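You operate a simulated robot arm through the tools that you are given. There is no shell and no other tool.

Carry out the task below with a simulated robot arm. There is one attempt and no reset: what you move stays moved.

TASK
Take the yellow lug out of the press and wipe the dust away.
Fine: the lug goes in the green tray; wipe with the blue pad and put it back; sliding plate in at the end. Where these are worked on the way, their far stop is far enough and under half their travel is too little: sliding plate. What is to be rubbed or washed off counts as gone when no trace of it is left.

Only the result counts: the job must be done as asked and must still hold three seconds after the hand-in. Knocking over, shifting, dropping, spilling or breaking anything else fails it.

THE ROBOT
A 6-joint arm with a two-finger parallel gripper, fixed in place. Base frame: the origin is at the foot of the arm, x ahead of it, y to its left, z up; the work surface is at about z = 865. Lengths are in mm, angles in degrees, forces in N, time in s.
With the tool pointing down near the work surface it reaches from about 300 to 660 mm from the base axis. Its first joint turns from -115.0 to 115.0 degrees. Payload 3.43 kg.
Tool frame: the origin (TCP) lies between the finger pads and is the grasp point; the fingertips stand 34 mm ahead of it; z points along the fingers, y is the line along which they close. The gripper opens to 128 mm. The fingers are 24 mm wide and 12 mm thick; the gripper's body (48 by 130 mm) begins 96 mm behind the TCP.
Orientation is told as [roll, pitch, yaw] about the base's x, y, z axes, in that order, counted from this pose: with the fingers straight down and closing along the base's y, the tool's x points along the base's -x, its y along +y and its z along -z.

THE INTERFACE
- The arm moves only by the tool send_rows. Its argument "series" is one flat list of numbers, 6 for each row, row after row: the shift along the base's x, y, z in units of 20 mm (1.0 is 20 mm), then the turn, a rotation vector about the base's x, y, z in units of 4 degrees (1.0 is 4 degrees). In form: [x, y, z, wx, wy, wz, x, y, z, wx, wy, wz, ...]. A call has 1 to 20 rows; each row shifts and turns the commanded pose from where the row before left it. "jaw" is the finger opening in mm, from 0 to 128, set as the call begins (left out, the last holds). A call with a number of a shift or a turn outside -1 to 1 is refused whole. Each row takes 0.2 s and may step no farther than 50 mm and 8.6 degrees from the row before; otherwise, or with a gripper value out of range, the whole call is refused. A pose out of reach is approached as far as the arm can. The call stops where the force on the tool passes 40 N (or 10 N more than at its start, if that is more) or the arm is blocked; 0.2 s more then pass. The fingers move at their own pace (about 153 mm/s each) and stop on an object; they squeeze with about 32 N. The grip force told is the motor's: it shows also when the fingers shut on nothing. Time passes only in rows, and 0.2 s behind the last, so rows that do not move let the fingers close. The reply holds the time, the measured pose of the TCP, the force on the tool along the base axes, the opening and the grip force, in the units named above and with some noise, with the torque about the TCP (base axes, N m) and any sound that the robot's microphone picked up.
- Cameras (640 x 400 px; columns grow to the right, rows downward): "scene" is fixed at [399.4, -651.1, 1597.7]; the picture's right is [1.00, 0.07, 0.00], its down [0.03, -0.48, -0.88] and it looks along [-0.06, 0.87, -0.48] (base axes); focal length 337 px, centre (320, 200). "wrist" rides on the gripper at [76, -11, -160] in the tool frame; the picture's right is [0.15, 0.99, 0.00], its down [-0.88, 0.13, -0.46] and it looks along [-0.45, 0.07, 0.89] (tool axes); focal length 234 px, centre (320, 200). There is no depth. A picture from a camera that has moved, and an enlarged one, comes with that camera's place and axes in the base frame and with its lens.
- grab_frame(camera): a new picture of that camera. No time passes.
- raise_lower(by): slides the trunk up (or, below 0, down) by that many mm; the arm rides with it, the base frame stays. It gives what a move gives, with no picture.
- inspect(camera, box): a new picture of the part [left, top, right, bottom] of that camera's present view, enlarged. No time passes.
- hand_in(): hands the job in; it is judged then, once.

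Places have to be worked out from the pictures, the camera data and where the tool is seen. Open the gripper and draw the arm clear of the work before you hand the job in, unless the task says otherwise.

The tools are called as a command line: name --argument value ..., lists and objects as JSON in quotes. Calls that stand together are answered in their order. send_rows: Moves the arm, as the interface text tells. Its arguments: {"type":"object","properties":{"series":{"type":"array","items":{"type":"number"}},"jaw":{"type":"number"}},"required":["series"]} The other tools are called the same way: raise_lower (by) slides the trunk up or down; grab_frame (camera) takes a picture; inspect (camera, box) takes an enlarged picture of a part of a camera's view; hand_in () hands the job in.

At the start:

```text
clock: 0.0
tcp_pos: [200.2, 395.1, 1188.0]
tcp_rot: [0.0, 0.1, 0.0]
contact_force: [0.2, 0.3, 0.0]
wrist_torque: [-0.01, 0.05, 0.01]
opening: 127.9
gripper_force: 0.0
trunk travel left (down, up): [-900.0, 90.0]
```

scene: 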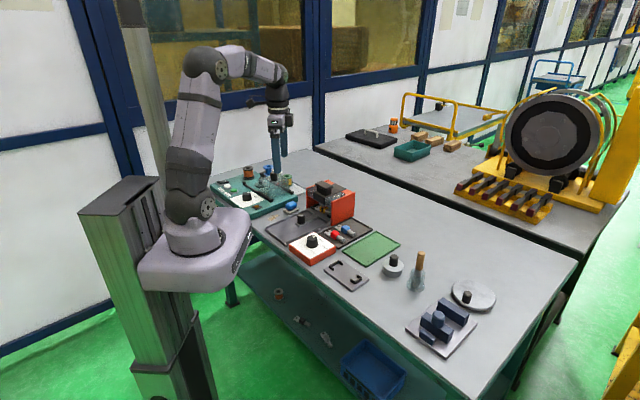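
wrist: 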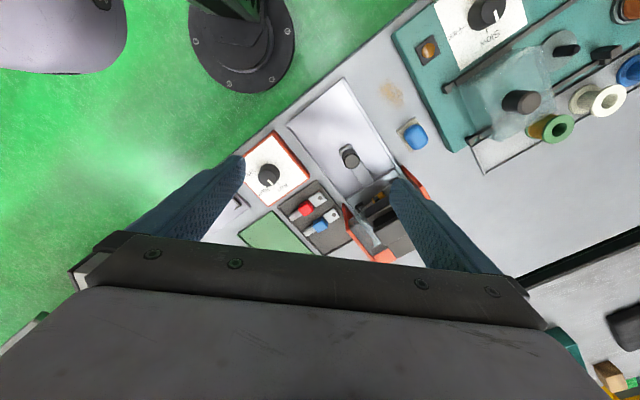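

I start by looking closely at the work area from both cameras before moving anything.

inspect --camera "scene" --box '[200, 140, 360, 240]'

inspect --camera "scene" --box '[260, 170, 420, 300]'

inspect --camera "scene" --box '[340, 220, 520, 360]'

inspect --camera "wrist" --box '[220, 60, 460, 270]'

inspect --camera "wrist" --box '[370, 0, 640, 180]'

inspect --camera "scene" --box '[330, 90, 480, 170]'

```text
4.00 times, centred on (280, 190) of scene
camera zoom: at [399.4, -651.1, 1597.7], right [1.0, 0.07, 0.0], down [0.03, -0.48, -0.88], along [-0.06, 0.87, -0.48], focal length 1348 px, centre (480, 240)
```

zoom: 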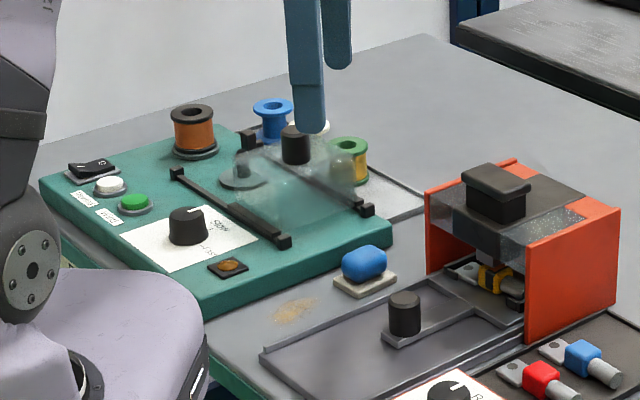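

```text
3.08 times, centred on (340, 235) of scene
camera zoom: at [399.4, -651.1, 1597.7], right [1.0, 0.07, 0.0], down [0.03, -0.48, -0.88], along [-0.06, 0.87, -0.48], focal length 1037 px, centre (258, 92)
```

zoom: 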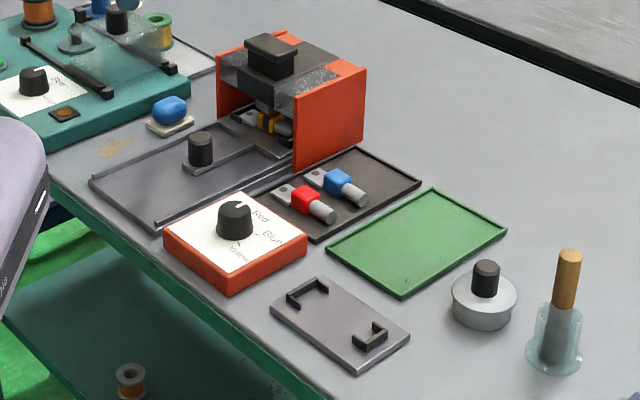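

```text
2.86 times, centred on (430, 290) of scene
camera zoom: at [399.4, -651.1, 1597.7], right [1.0, 0.07, 0.0], down [0.03, -0.48, -0.88], along [-0.06, 0.87, -0.48], focal length 963 px, centre (6, -57)
```

zoom: 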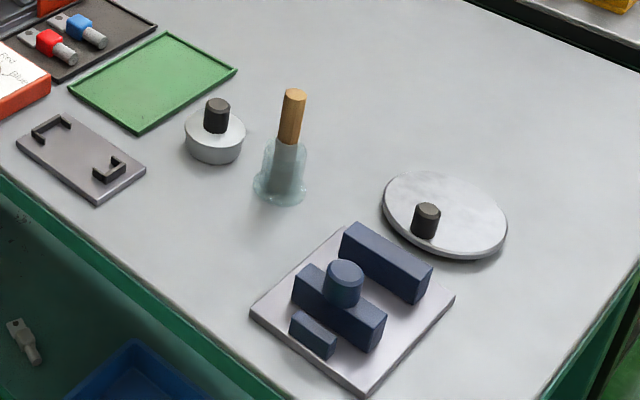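

```text
1.90 times, centred on (340, 165) of wrist
camera zoom: at [122.6, 384.6, 1346.9], right [-0.15, 0.99, 0.0], down [0.88, 0.13, 0.46], along [0.45, 0.07, -0.89], focal length 446 px, centre (282, 267)
```

zoom: 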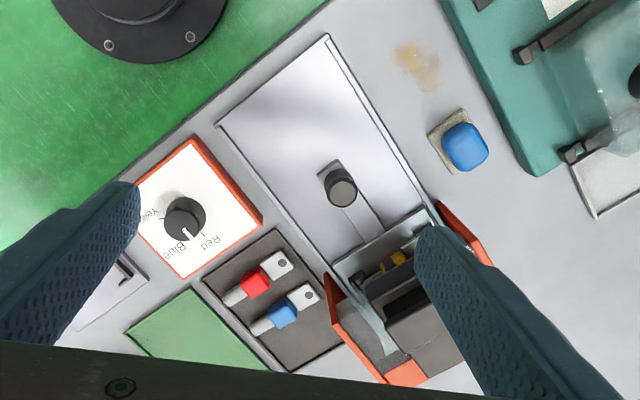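

```text
2.22 times, centred on (505, 90) of wrist
camera zoom: at [122.6, 384.6, 1346.9], right [-0.15, 0.99, 0.0], down [0.88, 0.13, 0.46], along [0.45, 0.07, -0.89], focal length 520 px, centre (-91, 444)
```

zoom: 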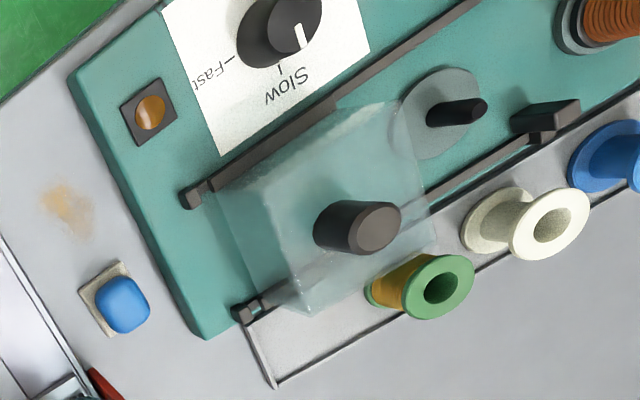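

```text
4.27 times, centred on (405, 130) of scene
camera zoom: at [399.4, -651.1, 1597.7], right [1.0, 0.07, 0.0], down [0.03, -0.48, -0.88], along [-0.06, 0.87, -0.48], focal length 1438 px, centre (-43, 499)
```

zoom: 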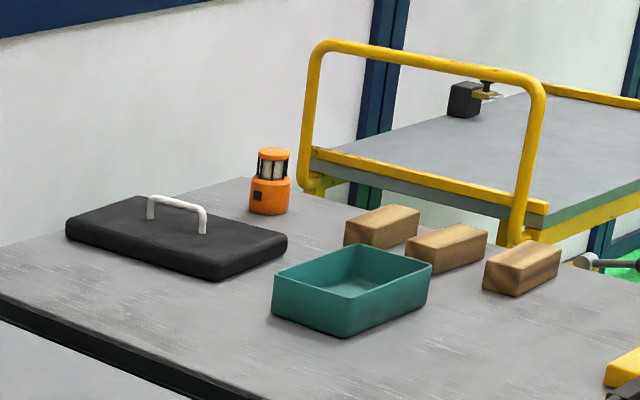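

The press (orange frame) seems to sit about 45° to the base axes, with its sliding plate's knob near (247, 467), the dust near (127, 521) and the blue pad near (190, 583). I'll turn the tool 45° about z and come lower so the wrist camera looks along the slide into the press.

send_rows --series '[-0.083, 0.02, -0.45, 0, 0, 0.9375, -0.083, 0.02, -0.45, 0, 0, 0.9375, -0.083, 0.02, -0.45, 0, 0, 0.9375, -0.083, 0.02, -0.45, 0, 0, 0.9375, -0.083, 0.02, -0.45, 0, 0, 0.9375, -0.083, 0.02, -0.45, 0, 0, 0.9375, -0.083, 0.02, -0.45, 0, 0, 0.9375, -0.083, 0.02, -0.45, 0, 0, 0.9375, -0.083, 0.02, -0.45, 0, 0, 0.9375, -0.083, 0.02, -0.45, 0, 0, 0.9375, -0.083, 0.02, -0.45, 0, 0, 0.9375, -0.083, 0.02, -0.45, 0, 0, 0.9375]'

```text
clock: 2.6
tcp_pos: [178.3, 399.0, 1079.7]
tcp_rot: [0.0, 0.0, 45.1]
contact_force: [-0.3, 0.2, -0.3]
wrist_torque: [0.01, -0.03, 0.04]
opening: 127.9
gripper_force: 0.0
trunk travel left (down, up): [-900.0, 90.0]
```

The move went as told. Now I take a picture from both cameras to see the press from this angle.

grab_frame --camera "wrist"

grab_frame --camera "scene"

```text
taken
camera wrist: at [132.3, 338.9, 1238.4], right [-0.8, 0.59, 0.0], down [0.53, 0.72, 0.46], along [0.27, 0.37, -0.89], focal length 234 px, centre (320, 200)
```

wrist: 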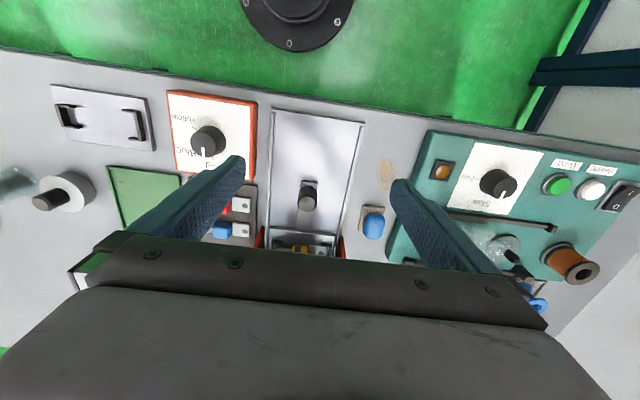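

```text
taken
```

scene: 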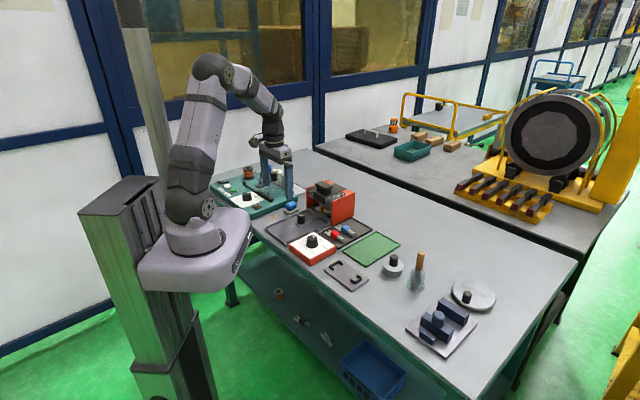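

The gripper hides the press's inside from here, so I tilt the tool 30° forward (fingers pointing toward the press) at safe height and look again.

send_rows --series '[-0.15, -0.15, -0.1, 0.663, -0.663, 0, -0.15, -0.15, -0.1, 0.663, -0.663, 0, -0.15, -0.15, -0.1, 0.663, -0.663, 0, -0.15, -0.15, -0.1, 0.663, -0.663, 0, -0.15, -0.15, -0.1, 0.663, -0.663, 0, -0.15, -0.15, -0.1, 0.663, -0.663, 0, -0.15, -0.15, -0.1, 0.663, -0.663, 0, -0.15, -0.15, -0.1, 0.663, -0.663, 0]'

grab_frame --camera "wrist"

```text
clock: 4.4
tcp_pos: [154.3, 375.1, 1062.9]
tcp_rot: [0.0, -30.0, 45.0]
contact_force: [0.4, -0.4, 1.1]
wrist_torque: [0.01, -0.03, -0.01]
opening: 127.8
gripper_force: 0.0
trunk travel left (down, up): [-900.0, 90.0]
```

```text
taken
camera wrist: at [58.7, 265.4, 1163.5], right [-0.79, 0.61, -0.07], down [0.28, 0.47, 0.84], along [0.54, 0.64, -0.54], focal length 234 px, centre (320, 200)
```

wrist: 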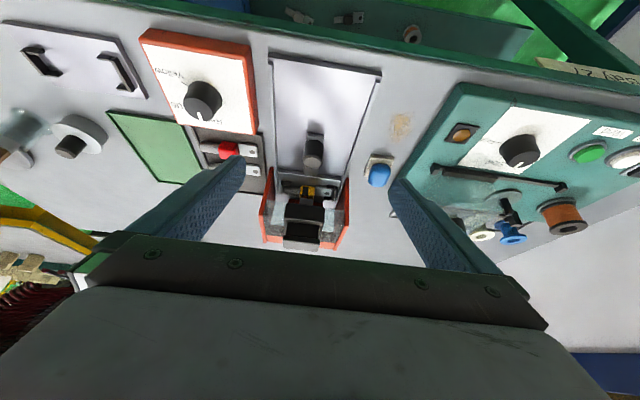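

The press is now in view (upside down in the picture). I enlarge it.

inspect --camera "wrist" --box '[250, 130, 370, 250]'

inspect --camera "wrist" --box '[340, 90, 440, 190]'

inspect --camera "scene" --box '[280, 170, 370, 230]'

```text
3.33 times, centred on (310, 190) of wrist
camera zoom: at [58.7, 265.4, 1163.5], right [-0.79, 0.61, -0.07], down [0.28, 0.47, 0.84], along [0.54, 0.64, -0.54], focal length 781 px, centre (353, 233)
```

zoom: 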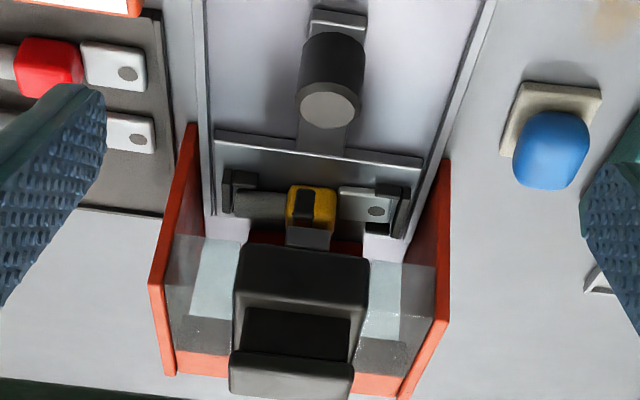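

```text
4.00 times, centred on (390, 140) of wrist
camera zoom: at [58.7, 265.4, 1163.5], right [-0.79, 0.61, -0.07], down [0.28, 0.47, 0.84], along [0.54, 0.64, -0.54], focal length 937 px, centre (40, 440)
```

zoom: 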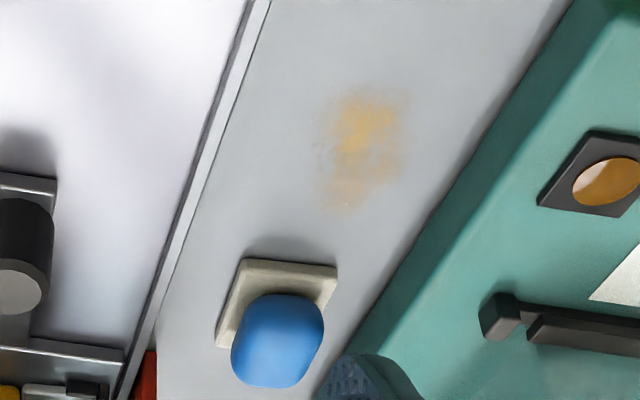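

```text
6.67 times, centred on (325, 200) of scene
camera zoom: at [399.4, -651.1, 1597.7], right [1.0, 0.07, 0.0], down [0.03, -0.48, -0.88], along [-0.06, 0.87, -0.48], focal length 2247 px, centre (287, 200)
```

zoom: 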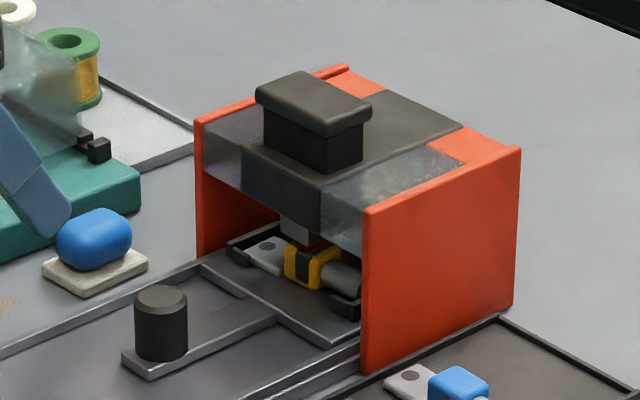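

The lug lies crosswise in a nest on the sliding plate, under the press's ram. I want to see the gap between ram and lug, so I go lower and tilt to 45° for a flatter look into the press, staying above the knob.

send_rows --series '[0.3, 0.29, -0.858, 0.442, -0.442, 0, 0.3, 0.29, -0.858, 0.442, -0.442, 0, 0.3, 0.29, -0.858, 0.442, -0.442, 0, 0.3, 0.29, -0.858, 0.442, -0.442, 0, 0.3, 0.29, -0.858, 0.442, -0.442, 0, 0.3, 0.29, -0.858, 0.442, -0.442, 0]'

grab_frame --camera "wrist"

```text
clock: 5.8
tcp_pos: [191.0, 410.1, 958.8]
tcp_rot: [0.1, -45.0, 45.0]
contact_force: [0.4, -1.5, 0.3]
wrist_torque: [0.02, 0.01, 0.01]
opening: 128.0
gripper_force: 0.0
trunk travel left (down, up): [-900.0, 90.0]
```

```text
taken
camera wrist: at [80.5, 286.1, 1018.4], right [-0.77, 0.63, -0.1], down [0.12, 0.3, 0.94], along [0.62, 0.72, -0.31], focal length 234 px, centre (320, 200)
```

wrist: 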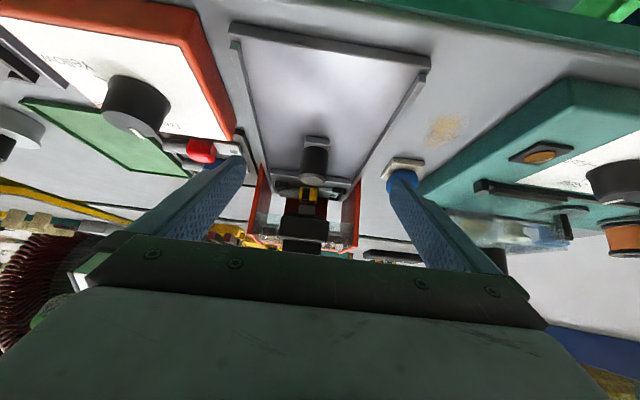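

I zoom in on the gap between the ram and the lug.

inspect --camera "wrist" --box '[240, 130, 370, 260]'

inspect --camera "wrist" --box '[280, 165, 340, 225]'

```text
3.08 times, centred on (305, 195) of wrist
camera zoom: at [80.5, 286.1, 1018.4], right [-0.77, 0.63, -0.1], down [0.12, 0.3, 0.94], along [0.62, 0.72, -0.31], focal length 720 px, centre (366, 215)
```

zoom: 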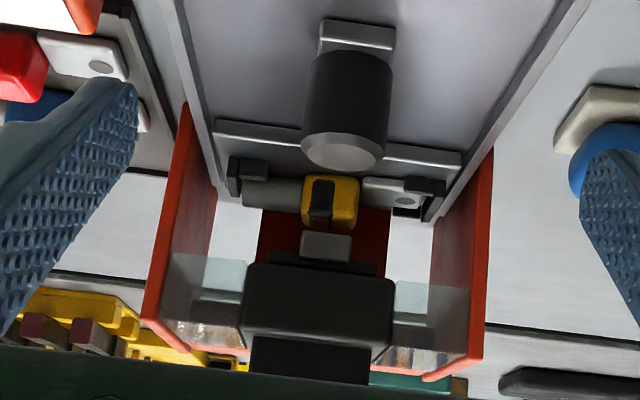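

```text
6.67 times, centred on (310, 195) of wrist
camera zoom: at [80.5, 286.1, 1018.4], right [-0.77, 0.63, -0.1], down [0.12, 0.3, 0.94], along [0.62, 0.72, -0.31], focal length 1561 px, centre (387, 233)
```

zoom: 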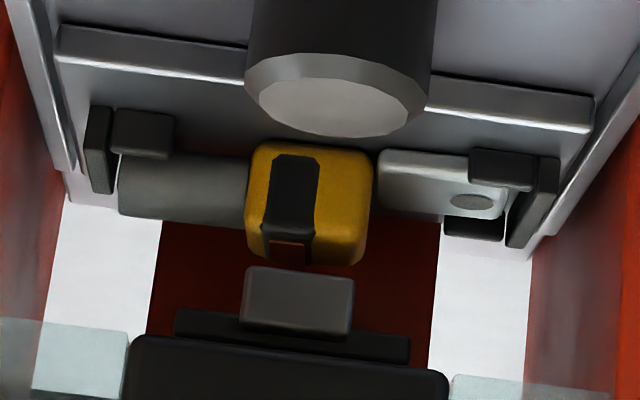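

The ram is up with a clear gap over the lug, so the plate can be drawn out by its knob. I judge the knob at about (248, 465), top z≈916; I right the tool and hover above it with the jaw at 64 mm to check alignment.

send_rows --series '[0.2, 0.19, 0.45, -0.663, 0.663, 0, 0.2, 0.19, 0.35, -0.663, 0.663, 0, 0.2375, 0.2292, 0.172, -0.663, 0.663, 0, 0.2375, 0.2292, 0.172, -0.663, 0.663, 0, 0.2375, 0.2292, 0.172, -0.663, 0.663, 0, 0.2375, 0.2292, 0.172, -0.663, 0.663, 0, 0.2375, 0.2292, 0.172, -0.663, 0.663, 0, 0.2375, 0.2292, 0.172, -0.663, 0.663, 0, 0.2375, 0.2292, 0.05, -0.663, 0.663, 0, 0.2375, 0.2292, 0, -0.663, 0.663, 0, 0.2375, 0.2292, 0, -0.663, 0.663, 0, 0.2375, 0.2292, 0, -0.663, 0.663, 0]' --jaw 64

grab_frame --camera "wrist"

```text
clock: 8.4
tcp_pos: [245.3, 455.1, 994.6]
tcp_rot: [-0.9, -3.1, 45.0]
contact_force: [-0.9, -0.2, -1.0]
wrist_torque: [-0.03, -0.01, 0.0]
opening: 64.0
gripper_force: 0.1
out of reach, approached as far as the arm can: row 5, 6
trunk travel left (down, up): [-900.0, 90.0]
```

```text
taken
camera wrist: at [190.4, 391.1, 1148.6], right [-0.8, 0.6, -0.02], down [0.51, 0.7, 0.5], along [0.32, 0.39, -0.86], focal length 234 px, centre (320, 200)
```

wrist: 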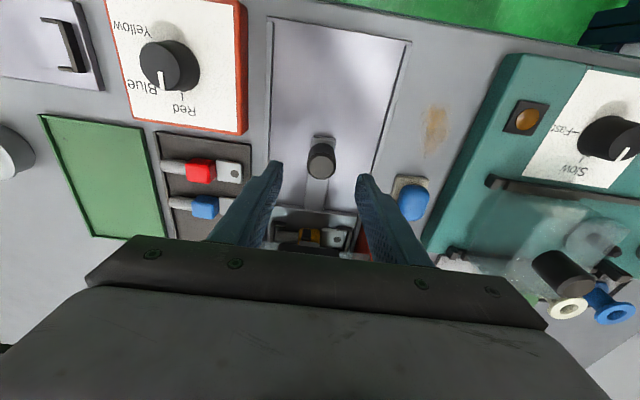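

The last moves were slightly clipped at the reach limit; the pose is a few degrees off vertical. I straighten the tool and then check the knob against the projected grip axis.

send_rows --series '[0.05, 0.1, 0, -0.2, 0.36, 0, 0.05, 0.1, 0, -0.19, 0.35, 0, 0, 0, 0, 0, 0, 0]'

inspect --camera "wrist" --box '[250, 100, 400, 250]'

```text
clock: 9.2
tcp_pos: [248.0, 460.3, 993.8]
tcp_rot: [-0.1, -0.2, 45.0]
contact_force: [-0.5, 0.7, 0.7]
wrist_torque: [-0.04, -0.02, 0.02]
opening: 63.9
gripper_force: 0.1
trunk travel left (down, up): [-900.0, 90.0]
```

```text
2.67 times, centred on (325, 175) of wrist
camera zoom: at [199.9, 399.2, 1153.0], right [-0.8, 0.6, 0.0], down [0.53, 0.71, 0.46], along [0.28, 0.37, -0.89], focal length 624 px, centre (307, 267)
```

zoom: 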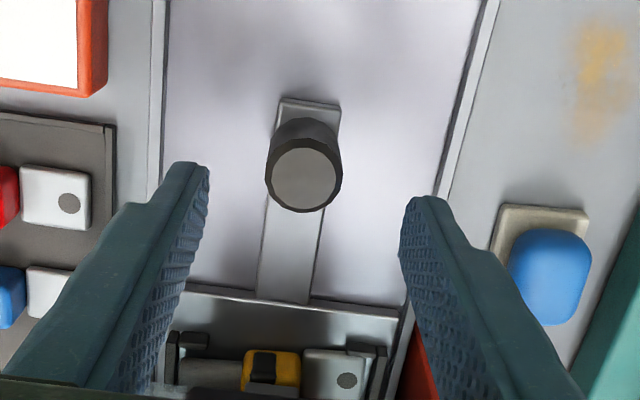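

The knob is centred between the fingers to within a few mm; I judge it at (251, 462.5), top z≈917. I descend straight to z≈920 with the fingers straddling it.

send_rows --series '[0.075, 0.055, -0.7, 0, 0, 0, 0.075, 0.055, -0.7, 0, 0, 0, 0, 0, -0.8, 0, 0, 0, 0, 0, -0.8, 0, 0, 0, 0, 0, -0.69, 0, 0, 0]'

inspect --camera "wrist" --box '[220, 80, 420, 260]'

```text
clock: 10.4
tcp_pos: [250.0, 462.1, 920.9]
tcp_rot: [0.0, -0.4, 45.0]
contact_force: [0.2, 0.5, 0.2]
wrist_torque: [-0.02, 0.01, -0.01]
opening: 64.1
gripper_force: 0.2
trunk travel left (down, up): [-900.0, 90.0]
```

```text
2.22 times, centred on (320, 170) of wrist
camera zoom: at [203.4, 401.9, 1078.7], right [-0.8, 0.6, 0.0], down [0.53, 0.71, 0.46], along [0.28, 0.37, -0.89], focal length 520 px, centre (320, 267)
```

zoom: 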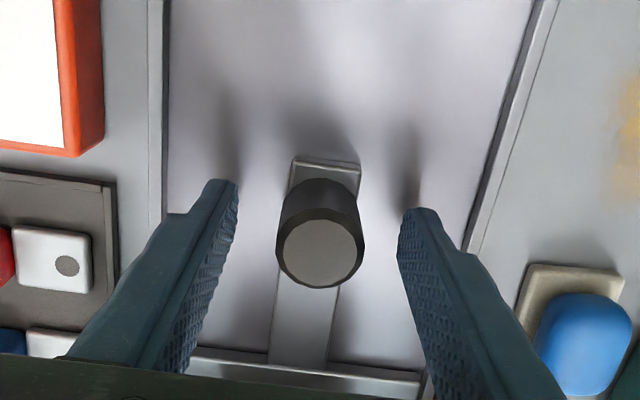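

The fingers straddle the knob centrally. I close on it.

send_rows --series '[0, 0, 0, 0, 0, 0, 0, 0, 0, 0, 0, 0, 0, 0, 0, 0, 0, 0]' --jaw 10

```text
clock: 11.2
tcp_pos: [250.7, 462.5, 920.2]
tcp_rot: [0.0, -0.3, 45.0]
contact_force: [-0.8, 0.5, -1.7]
wrist_torque: [0.96, 0.33, -0.06]
opening: 31.3
gripper_force: 45.1
trunk travel left (down, up): [-900.0, 90.0]
```

The knob is held (31 mm). I draw the plate out along (-0.707, -0.707) a little first to check for resistance.

send_rows --series '[-0.177, -0.177, 0, 0, 0, 0, -0.177, -0.177, 0, 0, 0, 0, -0.177, -0.177, 0, 0, 0, 0, -0.177, -0.177, 0, 0, 0, 0]'

```text
clock: 12.2
tcp_pos: [235.6, 448.4, 920.9]
tcp_rot: [-0.1, -0.2, 45.0]
contact_force: [-1.8, 2.4, -3.0]
wrist_torque: [1.08, 0.14, -0.1]
opening: 31.3
gripper_force: 45.0
trunk travel left (down, up): [-900.0, 90.0]
```

It slides freely with little force. I check the picture that the plate came along, and continue.

inspect --camera "wrist" --box '[220, 80, 420, 260]'

inspect --camera "scene" --box '[260, 160, 370, 240]'

```text
2.22 times, centred on (320, 170) of wrist
camera zoom: at [188.8, 387.5, 1078.8], right [-0.8, 0.6, 0.0], down [0.53, 0.71, 0.46], along [0.28, 0.37, -0.89], focal length 520 px, centre (320, 267)
```

zoom: 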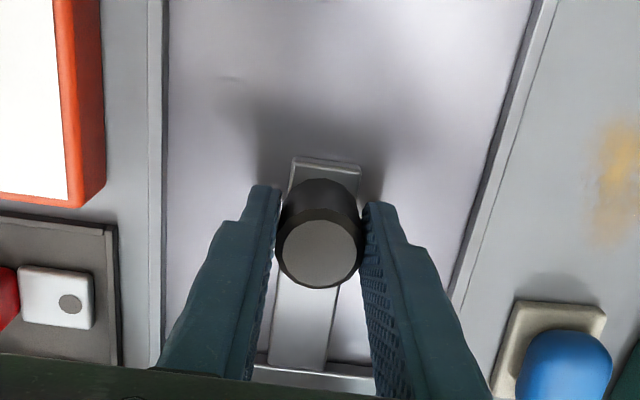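

```text
5.00 times, centred on (315, 200) of scene
camera zoom: at [399.4, -651.1, 1597.7], right [1.0, 0.07, 0.0], down [0.03, -0.48, -0.88], along [-0.06, 0.87, -0.48], focal length 1685 px, centre (345, 200)
```

zoom: 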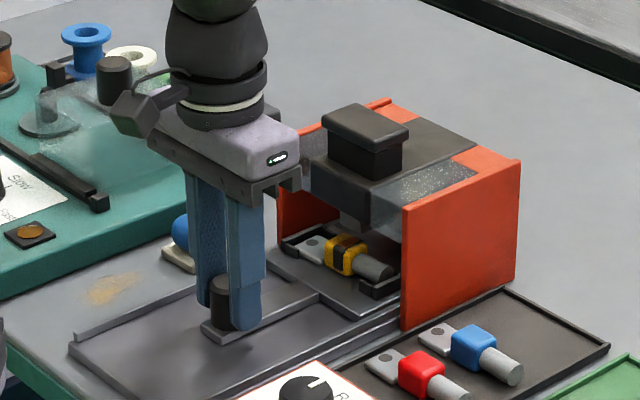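

The plate with the lug follows. I keep drawing it out in small steps toward its far stop.

send_rows --series '[-0.25, -0.25, 0, 0, 0, 0, -0.25, -0.25, 0, 0, 0, 0, -0.25, -0.25, 0, 0, 0, 0, -0.25, -0.25, 0, 0, 0, 0, -0.25, -0.25, 0, 0, 0, 0, -0.25, -0.25, 0, 0, 0, 0, -0.25, -0.25, 0, 0, 0, 0, -0.25, -0.25, 0, 0, 0, 0]'

inspect --camera "scene" --box '[250, 160, 370, 250]'

```text
clock: 14.0
tcp_pos: [195.1, 408.9, 920.1]
tcp_rot: [0.0, -0.3, 45.0]
contact_force: [-1.7, 1.8, -4.2]
wrist_torque: [1.28, -0.05, 0.03]
opening: 31.6
gripper_force: 45.0
trunk travel left (down, up): [-900.0, 90.0]
```

```text
4.44 times, centred on (310, 205) of scene
camera zoom: at [399.4, -651.1, 1597.7], right [1.0, 0.07, 0.0], down [0.03, -0.48, -0.88], along [-0.06, 0.87, -0.48], focal length 1498 px, centre (364, 178)
```

zoom: 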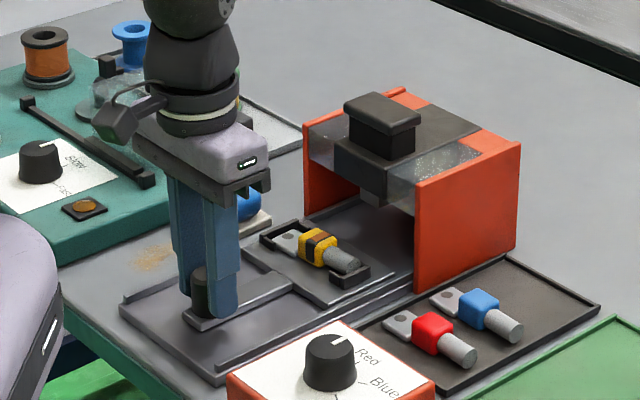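

The lug is clear of the press. I continue gently until the plate meets its far stop.

send_rows --series '[-0.177, -0.177, 0, 0, 0, 0, -0.177, -0.177, 0, 0, 0, 0, -0.177, -0.177, 0, 0, 0, 0, -0.177, -0.177, 0, 0, 0, 0, -0.177, -0.177, 0, 0, 0, 0, -0.177, -0.177, 0, 0, 0, 0]'

inspect --camera "scene" --box '[250, 160, 370, 250]'

```text
clock: 15.4
tcp_pos: [179.9, 391.6, 919.2]
tcp_rot: [0.2, -0.6, 45.0]
contact_force: [18.5, 13.1, -7.0]
wrist_torque: [-0.78, -0.72, 0.0]
opening: 31.2
gripper_force: 44.5
trunk travel left (down, up): [-900.0, 90.0]
```

```text
4.44 times, centred on (310, 205) of scene
camera zoom: at [399.4, -651.1, 1597.7], right [1.0, 0.07, 0.0], down [0.03, -0.48, -0.88], along [-0.06, 0.87, -0.48], focal length 1498 px, centre (364, 178)
```

zoom: 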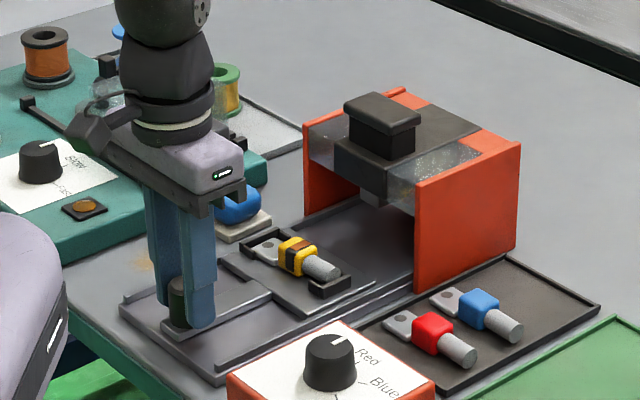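

The force rose to ~22 N after 100 mm: that's the far stop. I relieve the pull, open the jaw and rise straight up.

send_rows --series '[0.25, 0.15, 0, 0, 0, 0, 0, 0, 0, 0, 0, 0]'

send_rows --series '[0, 0, 0, 0, 0, 0, 0, 0, 0, 0, 0, 0, 0, 0, 0.5, 0, 0, 0, 0, 0, 1, 0, 0, 0, 0, 0, 1, 0, 0, 0, 0, 0, 1, 0, 0, 0, 0, 0, 1, 0, 0, 0]' --jaw 64

grab_frame --camera "wrist"

```text
clock: 16.0
tcp_pos: [178.9, 392.7, 919.1]
tcp_rot: [-0.1, -0.3, 45.0]
contact_force: [-0.2, 6.7, -2.4]
wrist_torque: [1.33, 0.21, 0.14]
opening: 31.5
gripper_force: 44.8
trunk travel left (down, up): [-900.0, 90.0]
```

```text
clock: 17.6
tcp_pos: [181.1, 391.2, 1011.4]
tcp_rot: [0.0, -0.3, 45.0]
contact_force: [0.0, -1.0, -0.1]
wrist_torque: [-0.04, -0.01, 0.02]
opening: 64.0
gripper_force: 0.1
trunk travel left (down, up): [-900.0, 90.0]
```

```text
taken
camera wrist: at [133.1, 329.7, 1169.7], right [-0.8, 0.6, 0.0], down [0.53, 0.71, 0.46], along [0.28, 0.37, -0.89], focal length 234 px, centre (320, 200)
```

wrist: 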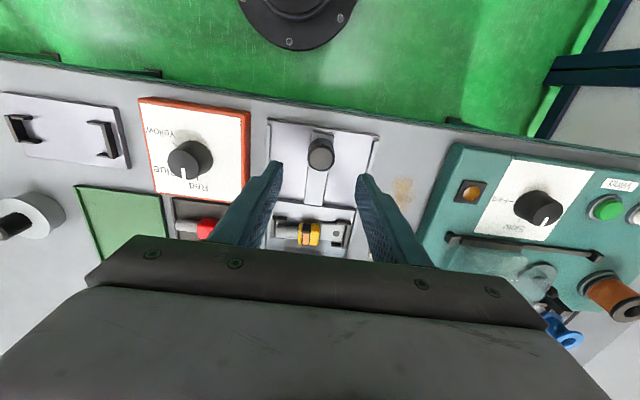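

The plate is out and the knob released. I zoom in on the lug in its nest to plan the grasp.

inspect --camera "wrist" --box '[255, 170, 375, 260]'

inspect --camera "scene" --box '[280, 200, 340, 240]'

inspect --camera "wrist" --box '[60, 170, 220, 270]'

```text
4.44 times, centred on (315, 215) of wrist
camera zoom: at [133.1, 329.7, 1169.7], right [-0.8, 0.6, 0.0], down [0.53, 0.71, 0.46], along [0.28, 0.37, -0.89], focal length 1041 px, centre (342, 133)
```

zoom: 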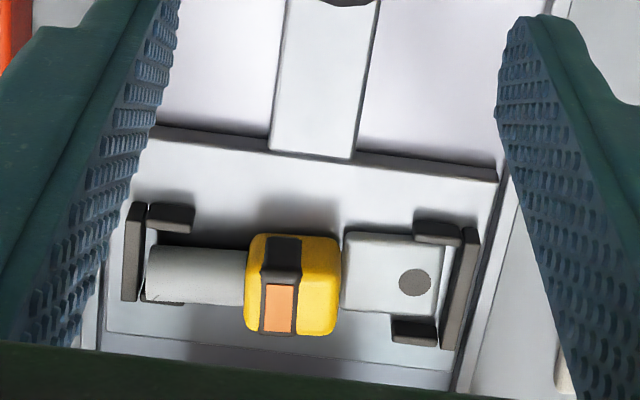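

```text
10.00 times, centred on (310, 220) of scene
camera zoom: at [399.4, -651.1, 1597.7], right [1.0, 0.07, 0.0], down [0.03, -0.48, -0.88], along [-0.06, 0.87, -0.48], focal length 3370 px, centre (420, 0)
```

zoom: 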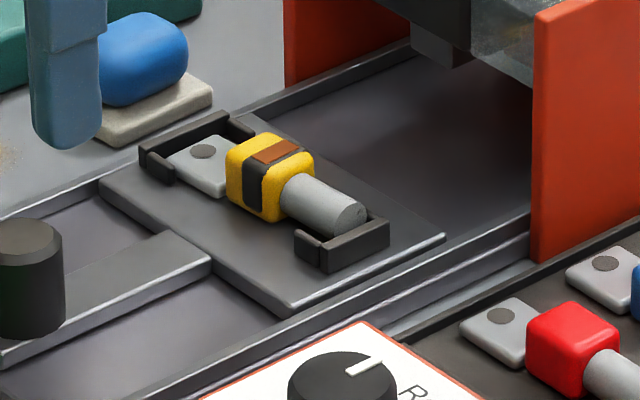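

```text
4.00 times, centred on (140, 220) of wrist
camera zoom: at [133.1, 329.7, 1169.7], right [-0.8, 0.6, 0.0], down [0.53, 0.71, 0.46], along [0.28, 0.37, -0.89], focal length 937 px, centre (1040, 120)
```

zoom: 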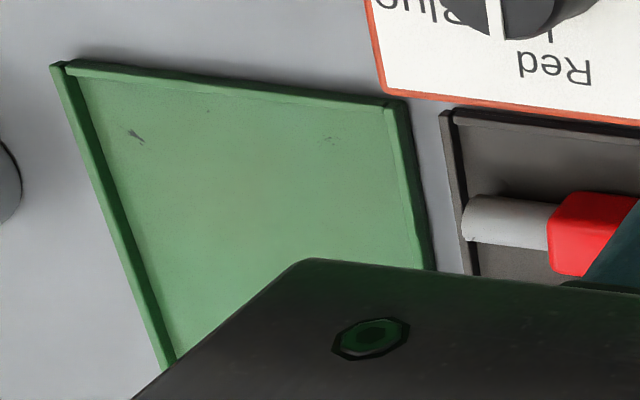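

The lug (yellow body ≈26 mm) lies along (-0.7, 0.7) with both ends in open brackets, its body near (262, 477), top z≈905. I turn the tool by +90° about z so the fingers close along the slide direction, moving over the lug at z≈1011.

send_rows --series '[0.176, 0.187, 0, 0, 0, 0.978, 0.176, 0.187, 0, 0, 0, 0.978, 0.176, 0.187, 0, 0, 0, 0.978, 0.176, 0.187, 0, 0, 0, 0.978, 0.176, 0.187, 0, 0, 0, 0.978, 0.176, 0.187, 0, 0, 0, 0.978, 0.176, 0.187, 0, 0, 0, 0.978, 0.176, 0.187, 0, 0, 0, 0.978, 0.176, 0.187, 0, 0, 0, 0.978, 0.176, 0.187, 0, 0, 0, 0.978, 0.176, 0.187, 0, 0, 0, 0.978, 0.176, 0.187, 0, 0, 0, 0.978]'

send_rows --series '[0.176, 0.187, 0, 0, 0, 0.978, 0.176, 0.187, 0, 0, 0, 0.978, 0.176, 0.187, 0, 0, 0, 0.978, 0.176, 0.187, 0, 0, 0, 0.978, 0.176, 0.187, 0, 0, 0, 0.978, 0.176, 0.187, 0, 0, 0, 0.978, 0.176, 0.187, 0, 0, 0, 0.978, 0.176, 0.187, 0, 0, 0, 0.978, 0.176, 0.187, 0, 0, 0, 0.978, 0.176, 0.187, 0, 0, 0, 0.978, 0.176, 0.187, 0, 0, 0, 0.978]'

grab_frame --camera "wrist"

```text
clock: 20.2
tcp_pos: [223.1, 435.8, 1010.3]
tcp_rot: [0.0, -0.3, 91.9]
contact_force: [-0.8, 0.5, 0.0]
wrist_torque: [-0.03, -0.01, -0.01]
opening: 64.1
gripper_force: 0.1
trunk travel left (down, up): [-900.0, 90.0]
```

```text
clock: 22.6
tcp_pos: [260.9, 475.8, 1010.6]
tcp_rot: [-0.1, -0.3, 134.9]
contact_force: [-0.6, 0.2, 0.0]
wrist_torque: [-0.04, -0.02, 0.01]
opening: 64.0
gripper_force: 0.1
trunk travel left (down, up): [-900.0, 90.0]
```

```text
taken
camera wrist: at [322.0, 430.5, 1169.3], right [-0.6, -0.8, 0.0], down [-0.71, 0.53, 0.46], along [-0.37, 0.28, -0.89], focal length 234 px, centre (320, 200)
```

wrist: 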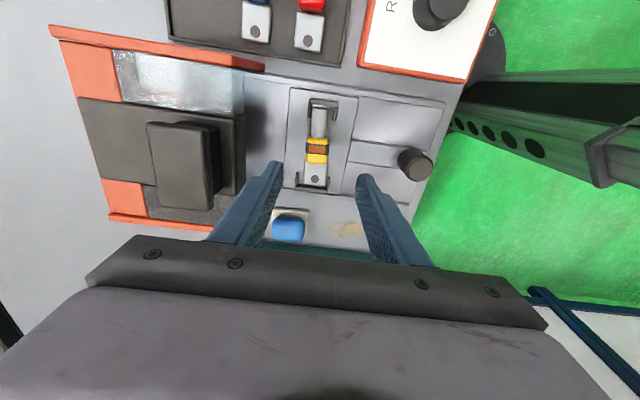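

inspect --camera "wrist" --box '[260, 80, 380, 220]'

```text
2.86 times, centred on (320, 150) of wrist
camera zoom: at [322.0, 430.5, 1169.3], right [-0.6, -0.8, 0.0], down [-0.71, 0.53, 0.46], along [-0.37, 0.28, -0.89], focal length 669 px, centre (320, 343)
```

zoom: 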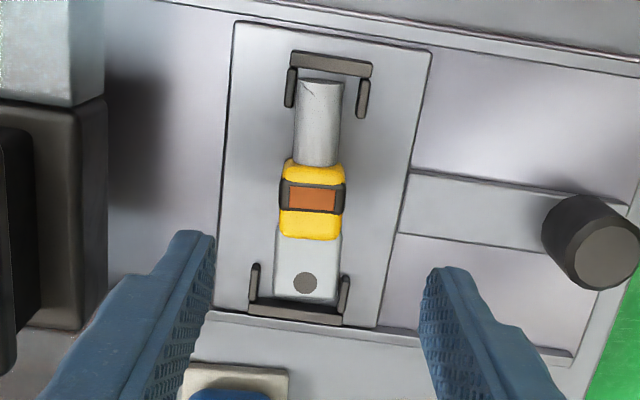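

The lug's body is nearly centred; I correct by about (+3.4, +0.9) mm and go down to z≈918 so the fingertips flank the body just above the plate.

send_rows --series '[0.085, 0.022, -0.8, 0, 0, 0, 0.085, 0.022, -0.9, 0, 0, 0, 0, 0, -0.9, 0, 0, 0, 0, 0, -0.8, 0, 0, 0, 0, 0, -0.6, 0, 0, 0, 0, 0, -0.4, 0, 0, 0, 0, 0, -0.2, 0, 0, 0]'

grab_frame --camera "wrist"

inspect --camera "scene" --box '[270, 170, 350, 230]'

```text
clock: 24.2
tcp_pos: [263.5, 476.2, 917.0]
tcp_rot: [0.0, -0.4, 134.9]
contact_force: [-0.5, 0.3, -0.4]
wrist_torque: [0.04, 0.03, 0.04]
opening: 64.2
gripper_force: 0.1
trunk travel left (down, up): [-900.0, 90.0]
```

```text
taken
camera wrist: at [324.9, 430.7, 1076.7], right [-0.6, -0.8, 0.0], down [-0.71, 0.53, 0.46], along [-0.37, 0.28, -0.89], focal length 234 px, centre (320, 200)
```

wrist: 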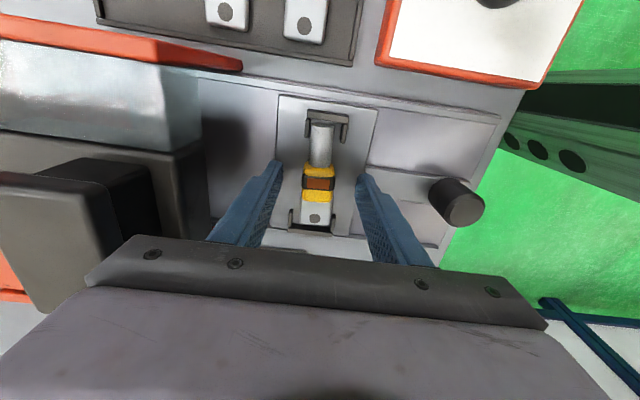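

```text
6.67 times, centred on (310, 200) of scene
camera zoom: at [399.4, -651.1, 1597.7], right [1.0, 0.07, 0.0], down [0.03, -0.48, -0.88], along [-0.06, 0.87, -0.48], focal length 2247 px, centre (387, 200)
```

zoom: 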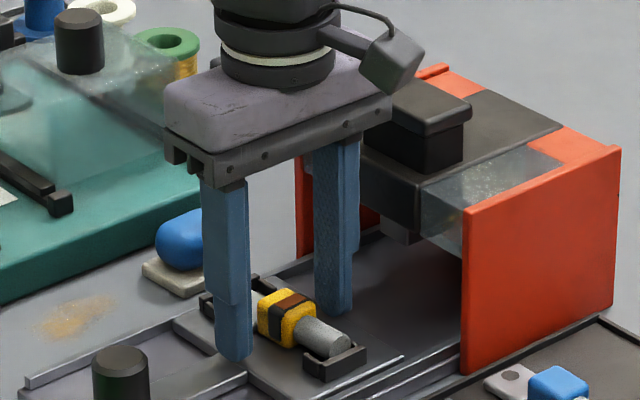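

The fingers flank the yellow body with clearance on both sides and no contact. I close the gripper on it.

send_rows --series '[0, 0, 0, 0, 0, 0, 0, 0, 0, 0, 0, 0, 0, 0, 0, 0, 0, 0]' --jaw 8

inspect --camera "wrist" --box '[240, 90, 400, 250]'

```text
clock: 25.0
tcp_pos: [262.9, 476.1, 917.7]
tcp_rot: [-0.1, -0.3, 134.8]
contact_force: [0.0, 0.8, -0.2]
wrist_torque: [0.02, 0.01, -0.05]
opening: 25.0
gripper_force: 31.9
trunk travel left (down, up): [-900.0, 90.0]
```

```text
2.50 times, centred on (320, 170) of wrist
camera zoom: at [324.8, 430.7, 1076.8], right [-0.6, -0.8, 0.0], down [-0.71, 0.53, 0.46], along [-0.37, 0.28, -0.89], focal length 585 px, centre (320, 275)
```

zoom: 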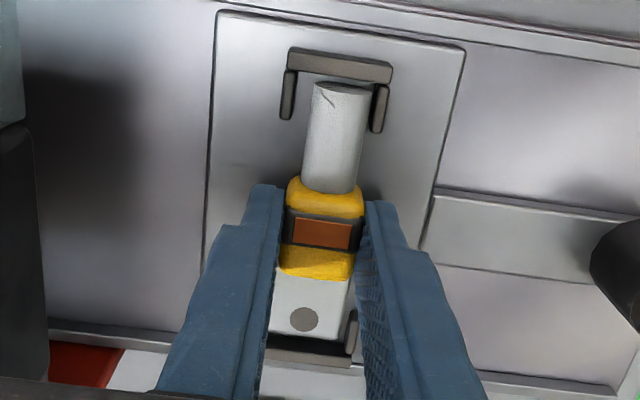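

The body is held at 25 mm opening with full grip force. I lift slowly straight up and watch the forces.

send_rows --series '[0, 0, 0.25, 0, 0, 0, 0, 0, 0.25, 0, 0, 0, 0, 0, 0.5, 0, 0, 0, 0, 0, 0.8, 0, 0, 0, 0, 0, 0.8, 0, 0, 0, 0, 0, 0.8, 0, 0, 0, 0, 0, 0.8, 0, 0, 0]'

grab_frame --camera "wrist"

grab_frame --camera "scene"

```text
clock: 26.6
tcp_pos: [262.6, 476.0, 1002.9]
tcp_rot: [0.1, -0.2, 134.8]
contact_force: [0.2, 0.0, -0.7]
wrist_torque: [0.0, -0.01, -0.03]
opening: 24.7
gripper_force: 32.0
trunk travel left (down, up): [-900.0, 90.0]
```

```text
taken
camera wrist: at [324.5, 430.8, 1161.3], right [-0.6, -0.8, 0.0], down [-0.71, 0.53, 0.46], along [-0.37, 0.28, -0.89], focal length 234 px, centre (320, 200)
```

wrist: 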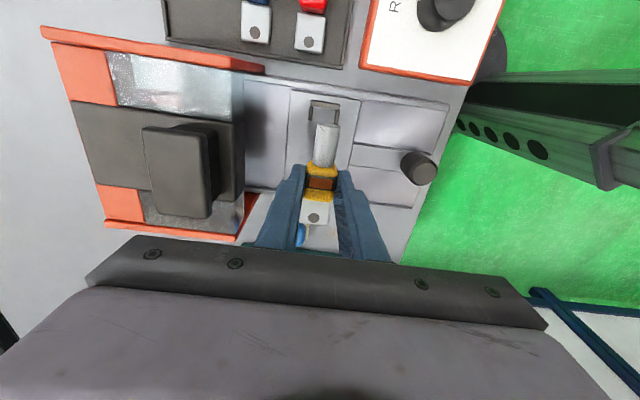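

```text
taken
```

scene: 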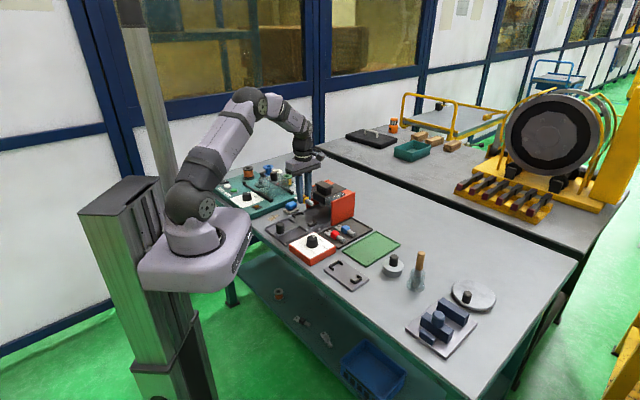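

The lug is free of its nest and firmly held. I carry it at safe height to above the near half of the green tray, which I judge at corners (414,308), (543,445), (623,362), (494,231).

send_rows --series '[0.3, -0.3, 0.7, 0, 0, 0, 0.5, -0.5, 0.7, 0, 0, 0, 0.83, -0.58, 0.2, 0, 0, 0, 0.83, -0.58, 0, 0, 0, 0, 0.83, -0.58, 0, 0, 0, 0, 0.83, -0.58, 0, 0, 0, 0, 0.83, -0.58, 0, 0, 0, 0, 0.83, -0.58, 0, 0, 0, 0, 0.83, -0.58, 0, 0, 0, 0, 0.83, -0.58, 0, 0, 0, 0, 0.83, -0.58, 0, 0, 0, 0, 0.83, -0.58, 0, 0, 0, 0, 0.83, -0.58, 0, 0, 0, 0, 0.83, -0.55, 0, 0, 0, 0, 0.6, -0.4, 0, 0, 0, 0]'

grab_frame --camera "wrist"

grab_frame --camera "scene"

```text
clock: 29.8
tcp_pos: [491.9, 312.9, 1033.5]
tcp_rot: [-0.1, -0.3, 134.8]
contact_force: [0.4, 0.0, -1.0]
wrist_torque: [0.0, 0.02, 0.01]
opening: 25.0
gripper_force: 32.0
trunk travel left (down, up): [-900.0, 90.0]
```

```text
taken
camera wrist: at [553.0, 267.9, 1192.4], right [-0.6, -0.8, 0.0], down [-0.71, 0.53, 0.46], along [-0.37, 0.28, -0.89], focal length 234 px, centre (320, 200)
```

wrist: 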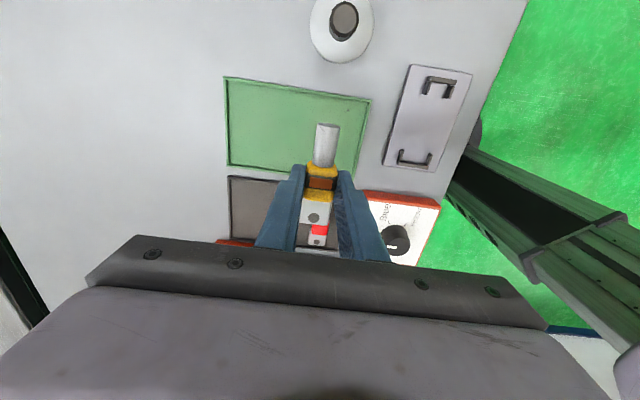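

```text
taken
```

scene: 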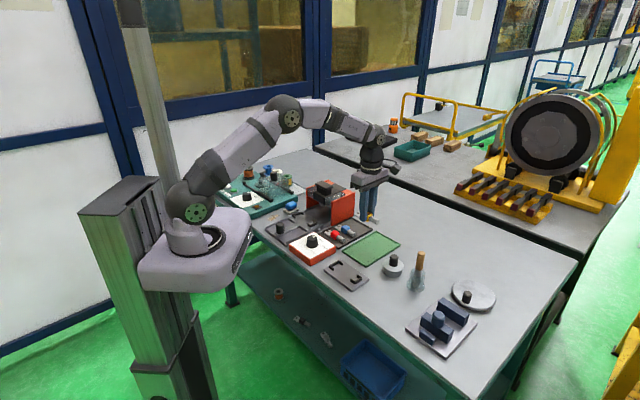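

The tray corners agree between both cameras, and the lug hangs over the tray's near half, centred across its width. I lower it to just above the tray floor.

send_rows --series '[0, 0, -0.8, 0, 0, 0, 0, 0, -0.8, 0, 0, 0, 0, 0, -0.8, 0, 0, 0, 0, 0, -0.8, 0, 0, 0, 0, 0, -0.8, 0, 0, 0, 0, 0, -0.8, 0, 0, 0, 0, 0, -0.7, 0, 0, 0, 0, 0, -0.4, 0, 0, 0]'

inspect --camera "wrist" --box '[220, 60, 420, 260]'

inspect --camera "scene" --box '[330, 200, 420, 280]'

```text
clock: 31.6
tcp_pos: [490.7, 313.9, 916.0]
tcp_rot: [-0.1, -0.3, 134.9]
contact_force: [0.1, -0.3, -1.1]
wrist_torque: [-0.02, -0.07, 0.0]
opening: 25.1
gripper_force: 32.1
trunk travel left (down, up): [-900.0, 90.0]
```

```text
2.00 times, centred on (320, 160) of wrist
camera zoom: at [552.1, 268.3, 1074.4], right [-0.6, -0.8, 0.0], down [-0.71, 0.53, 0.46], along [-0.37, 0.28, -0.89], focal length 468 px, centre (320, 280)
```

zoom: 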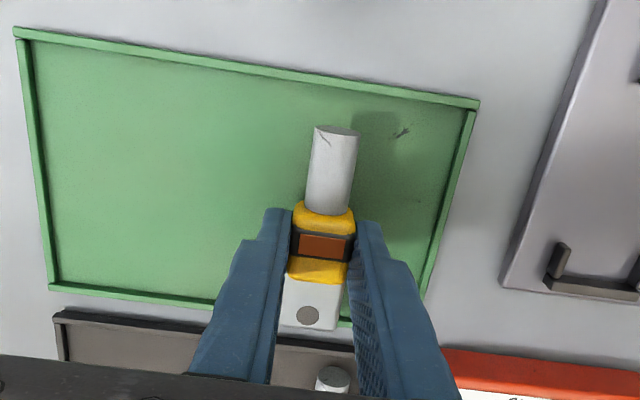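

```text
5.00 times, centred on (375, 240) of scene
camera zoom: at [399.4, -651.1, 1597.7], right [1.0, 0.07, 0.0], down [0.03, -0.48, -0.88], along [-0.06, 0.87, -0.48], focal length 1685 px, centre (45, 0)
```

zoom: 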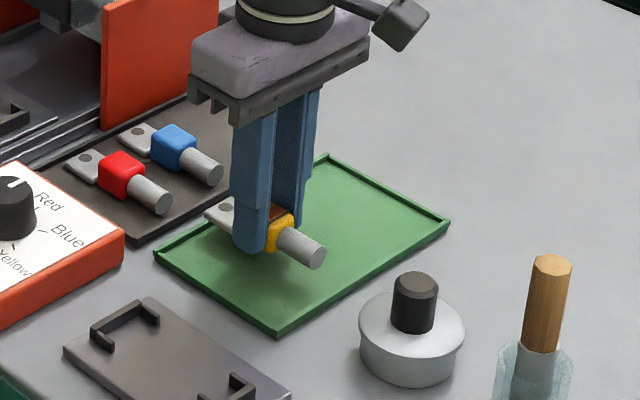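

The tongue end is closer to its lip than the barrel end, so I shift ~5 mm toward the barrel side and go down slowly.

send_rows --series '[0.18, -0.18, 0, 0, 0, 0, 0, 0, -0.1, 0, 0, 0, 0, 0, -0.1, 0, 0, 0, 0, 0, -0.1, 0, 0, 0, 0, 0, -0.1, 0, 0, 0]'

```text
clock: 32.8
tcp_pos: [494.3, 310.4, 909.0]
tcp_rot: [-0.1, -0.3, 134.8]
contact_force: [-0.1, -0.4, -1.5]
wrist_torque: [-0.03, 0.0, 0.01]
opening: 24.7
gripper_force: 31.5
trunk travel left (down, up): [-900.0, 90.0]
```

No contact yet at z≈909; I continue down in 1–2 mm steps.

send_rows --series '[0, 0, -0.1, 0, 0, 0, 0, 0, -0.05, 0, 0, 0, 0, 0, -0.05, 0, 0, 0]'

```text
clock: 33.6
tcp_pos: [495.3, 309.8, 904.6]
tcp_rot: [-0.1, -0.3, 134.9]
contact_force: [-0.5, -0.1, -0.8]
wrist_torque: [0.01, -0.05, -0.02]
opening: 25.0
gripper_force: 31.9
trunk travel left (down, up): [-900.0, 90.0]
```

inspect --camera "scene" --box '[355, 225, 405, 265]'

inspect --camera "wrist" --box '[240, 90, 400, 250]'

```text
10.00 times, centred on (380, 245) of scene
camera zoom: at [399.4, -651.1, 1597.7], right [1.0, 0.07, 0.0], down [0.03, -0.48, -0.88], along [-0.06, 0.87, -0.48], focal length 3370 px, centre (-280, -250)
```

zoom: 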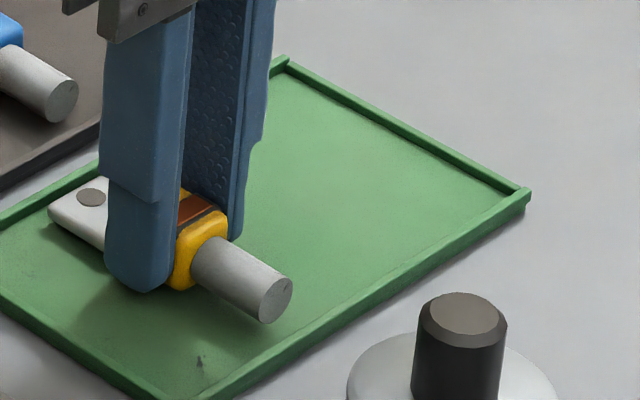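

```text
2.50 times, centred on (320, 170) of wrist
camera zoom: at [556.0, 264.7, 1062.9], right [-0.6, -0.8, 0.0], down [-0.71, 0.53, 0.46], along [-0.37, 0.28, -0.89], focal length 585 px, centre (320, 275)
```

zoom: 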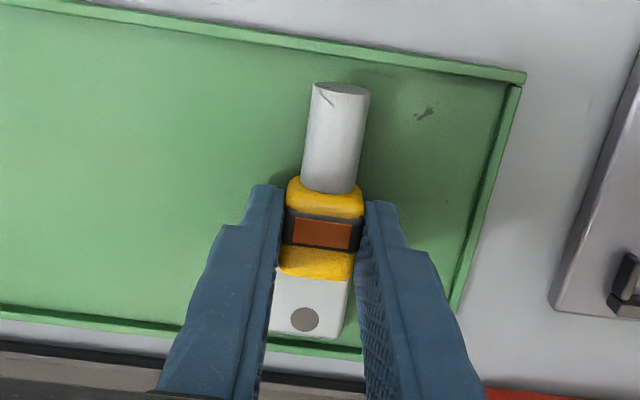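

The lug is a few mm over the tray floor. I keep lowering by about 1 mm per step and watch the z force.

send_rows --series '[0, 0, -0.05, 0, 0, 0, 0, 0, -0.05, 0, 0, 0, 0, 0, 0, 0, 0, 0]'

```text
clock: 34.4
tcp_pos: [495.8, 310.4, 903.1]
tcp_rot: [-0.1, -0.3, 134.9]
contact_force: [-0.1, -0.1, -0.9]
wrist_torque: [0.0, -0.02, 0.02]
opening: 25.2
gripper_force: 32.0
trunk travel left (down, up): [-900.0, 90.0]
```

send_rows --series '[0, 0, -0.05, 0, 0, 0, 0, 0, -0.05, 0, 0, 0, 0, 0, 0, 0, 0, 0]'

```text
clock: 35.2
tcp_pos: [495.0, 310.0, 901.5]
tcp_rot: [-0.1, -0.3, 134.9]
contact_force: [-0.3, -0.8, 2.1]
wrist_torque: [-0.01, 0.1, 0.01]
opening: 24.5
gripper_force: 32.3
trunk travel left (down, up): [-900.0, 90.0]
```

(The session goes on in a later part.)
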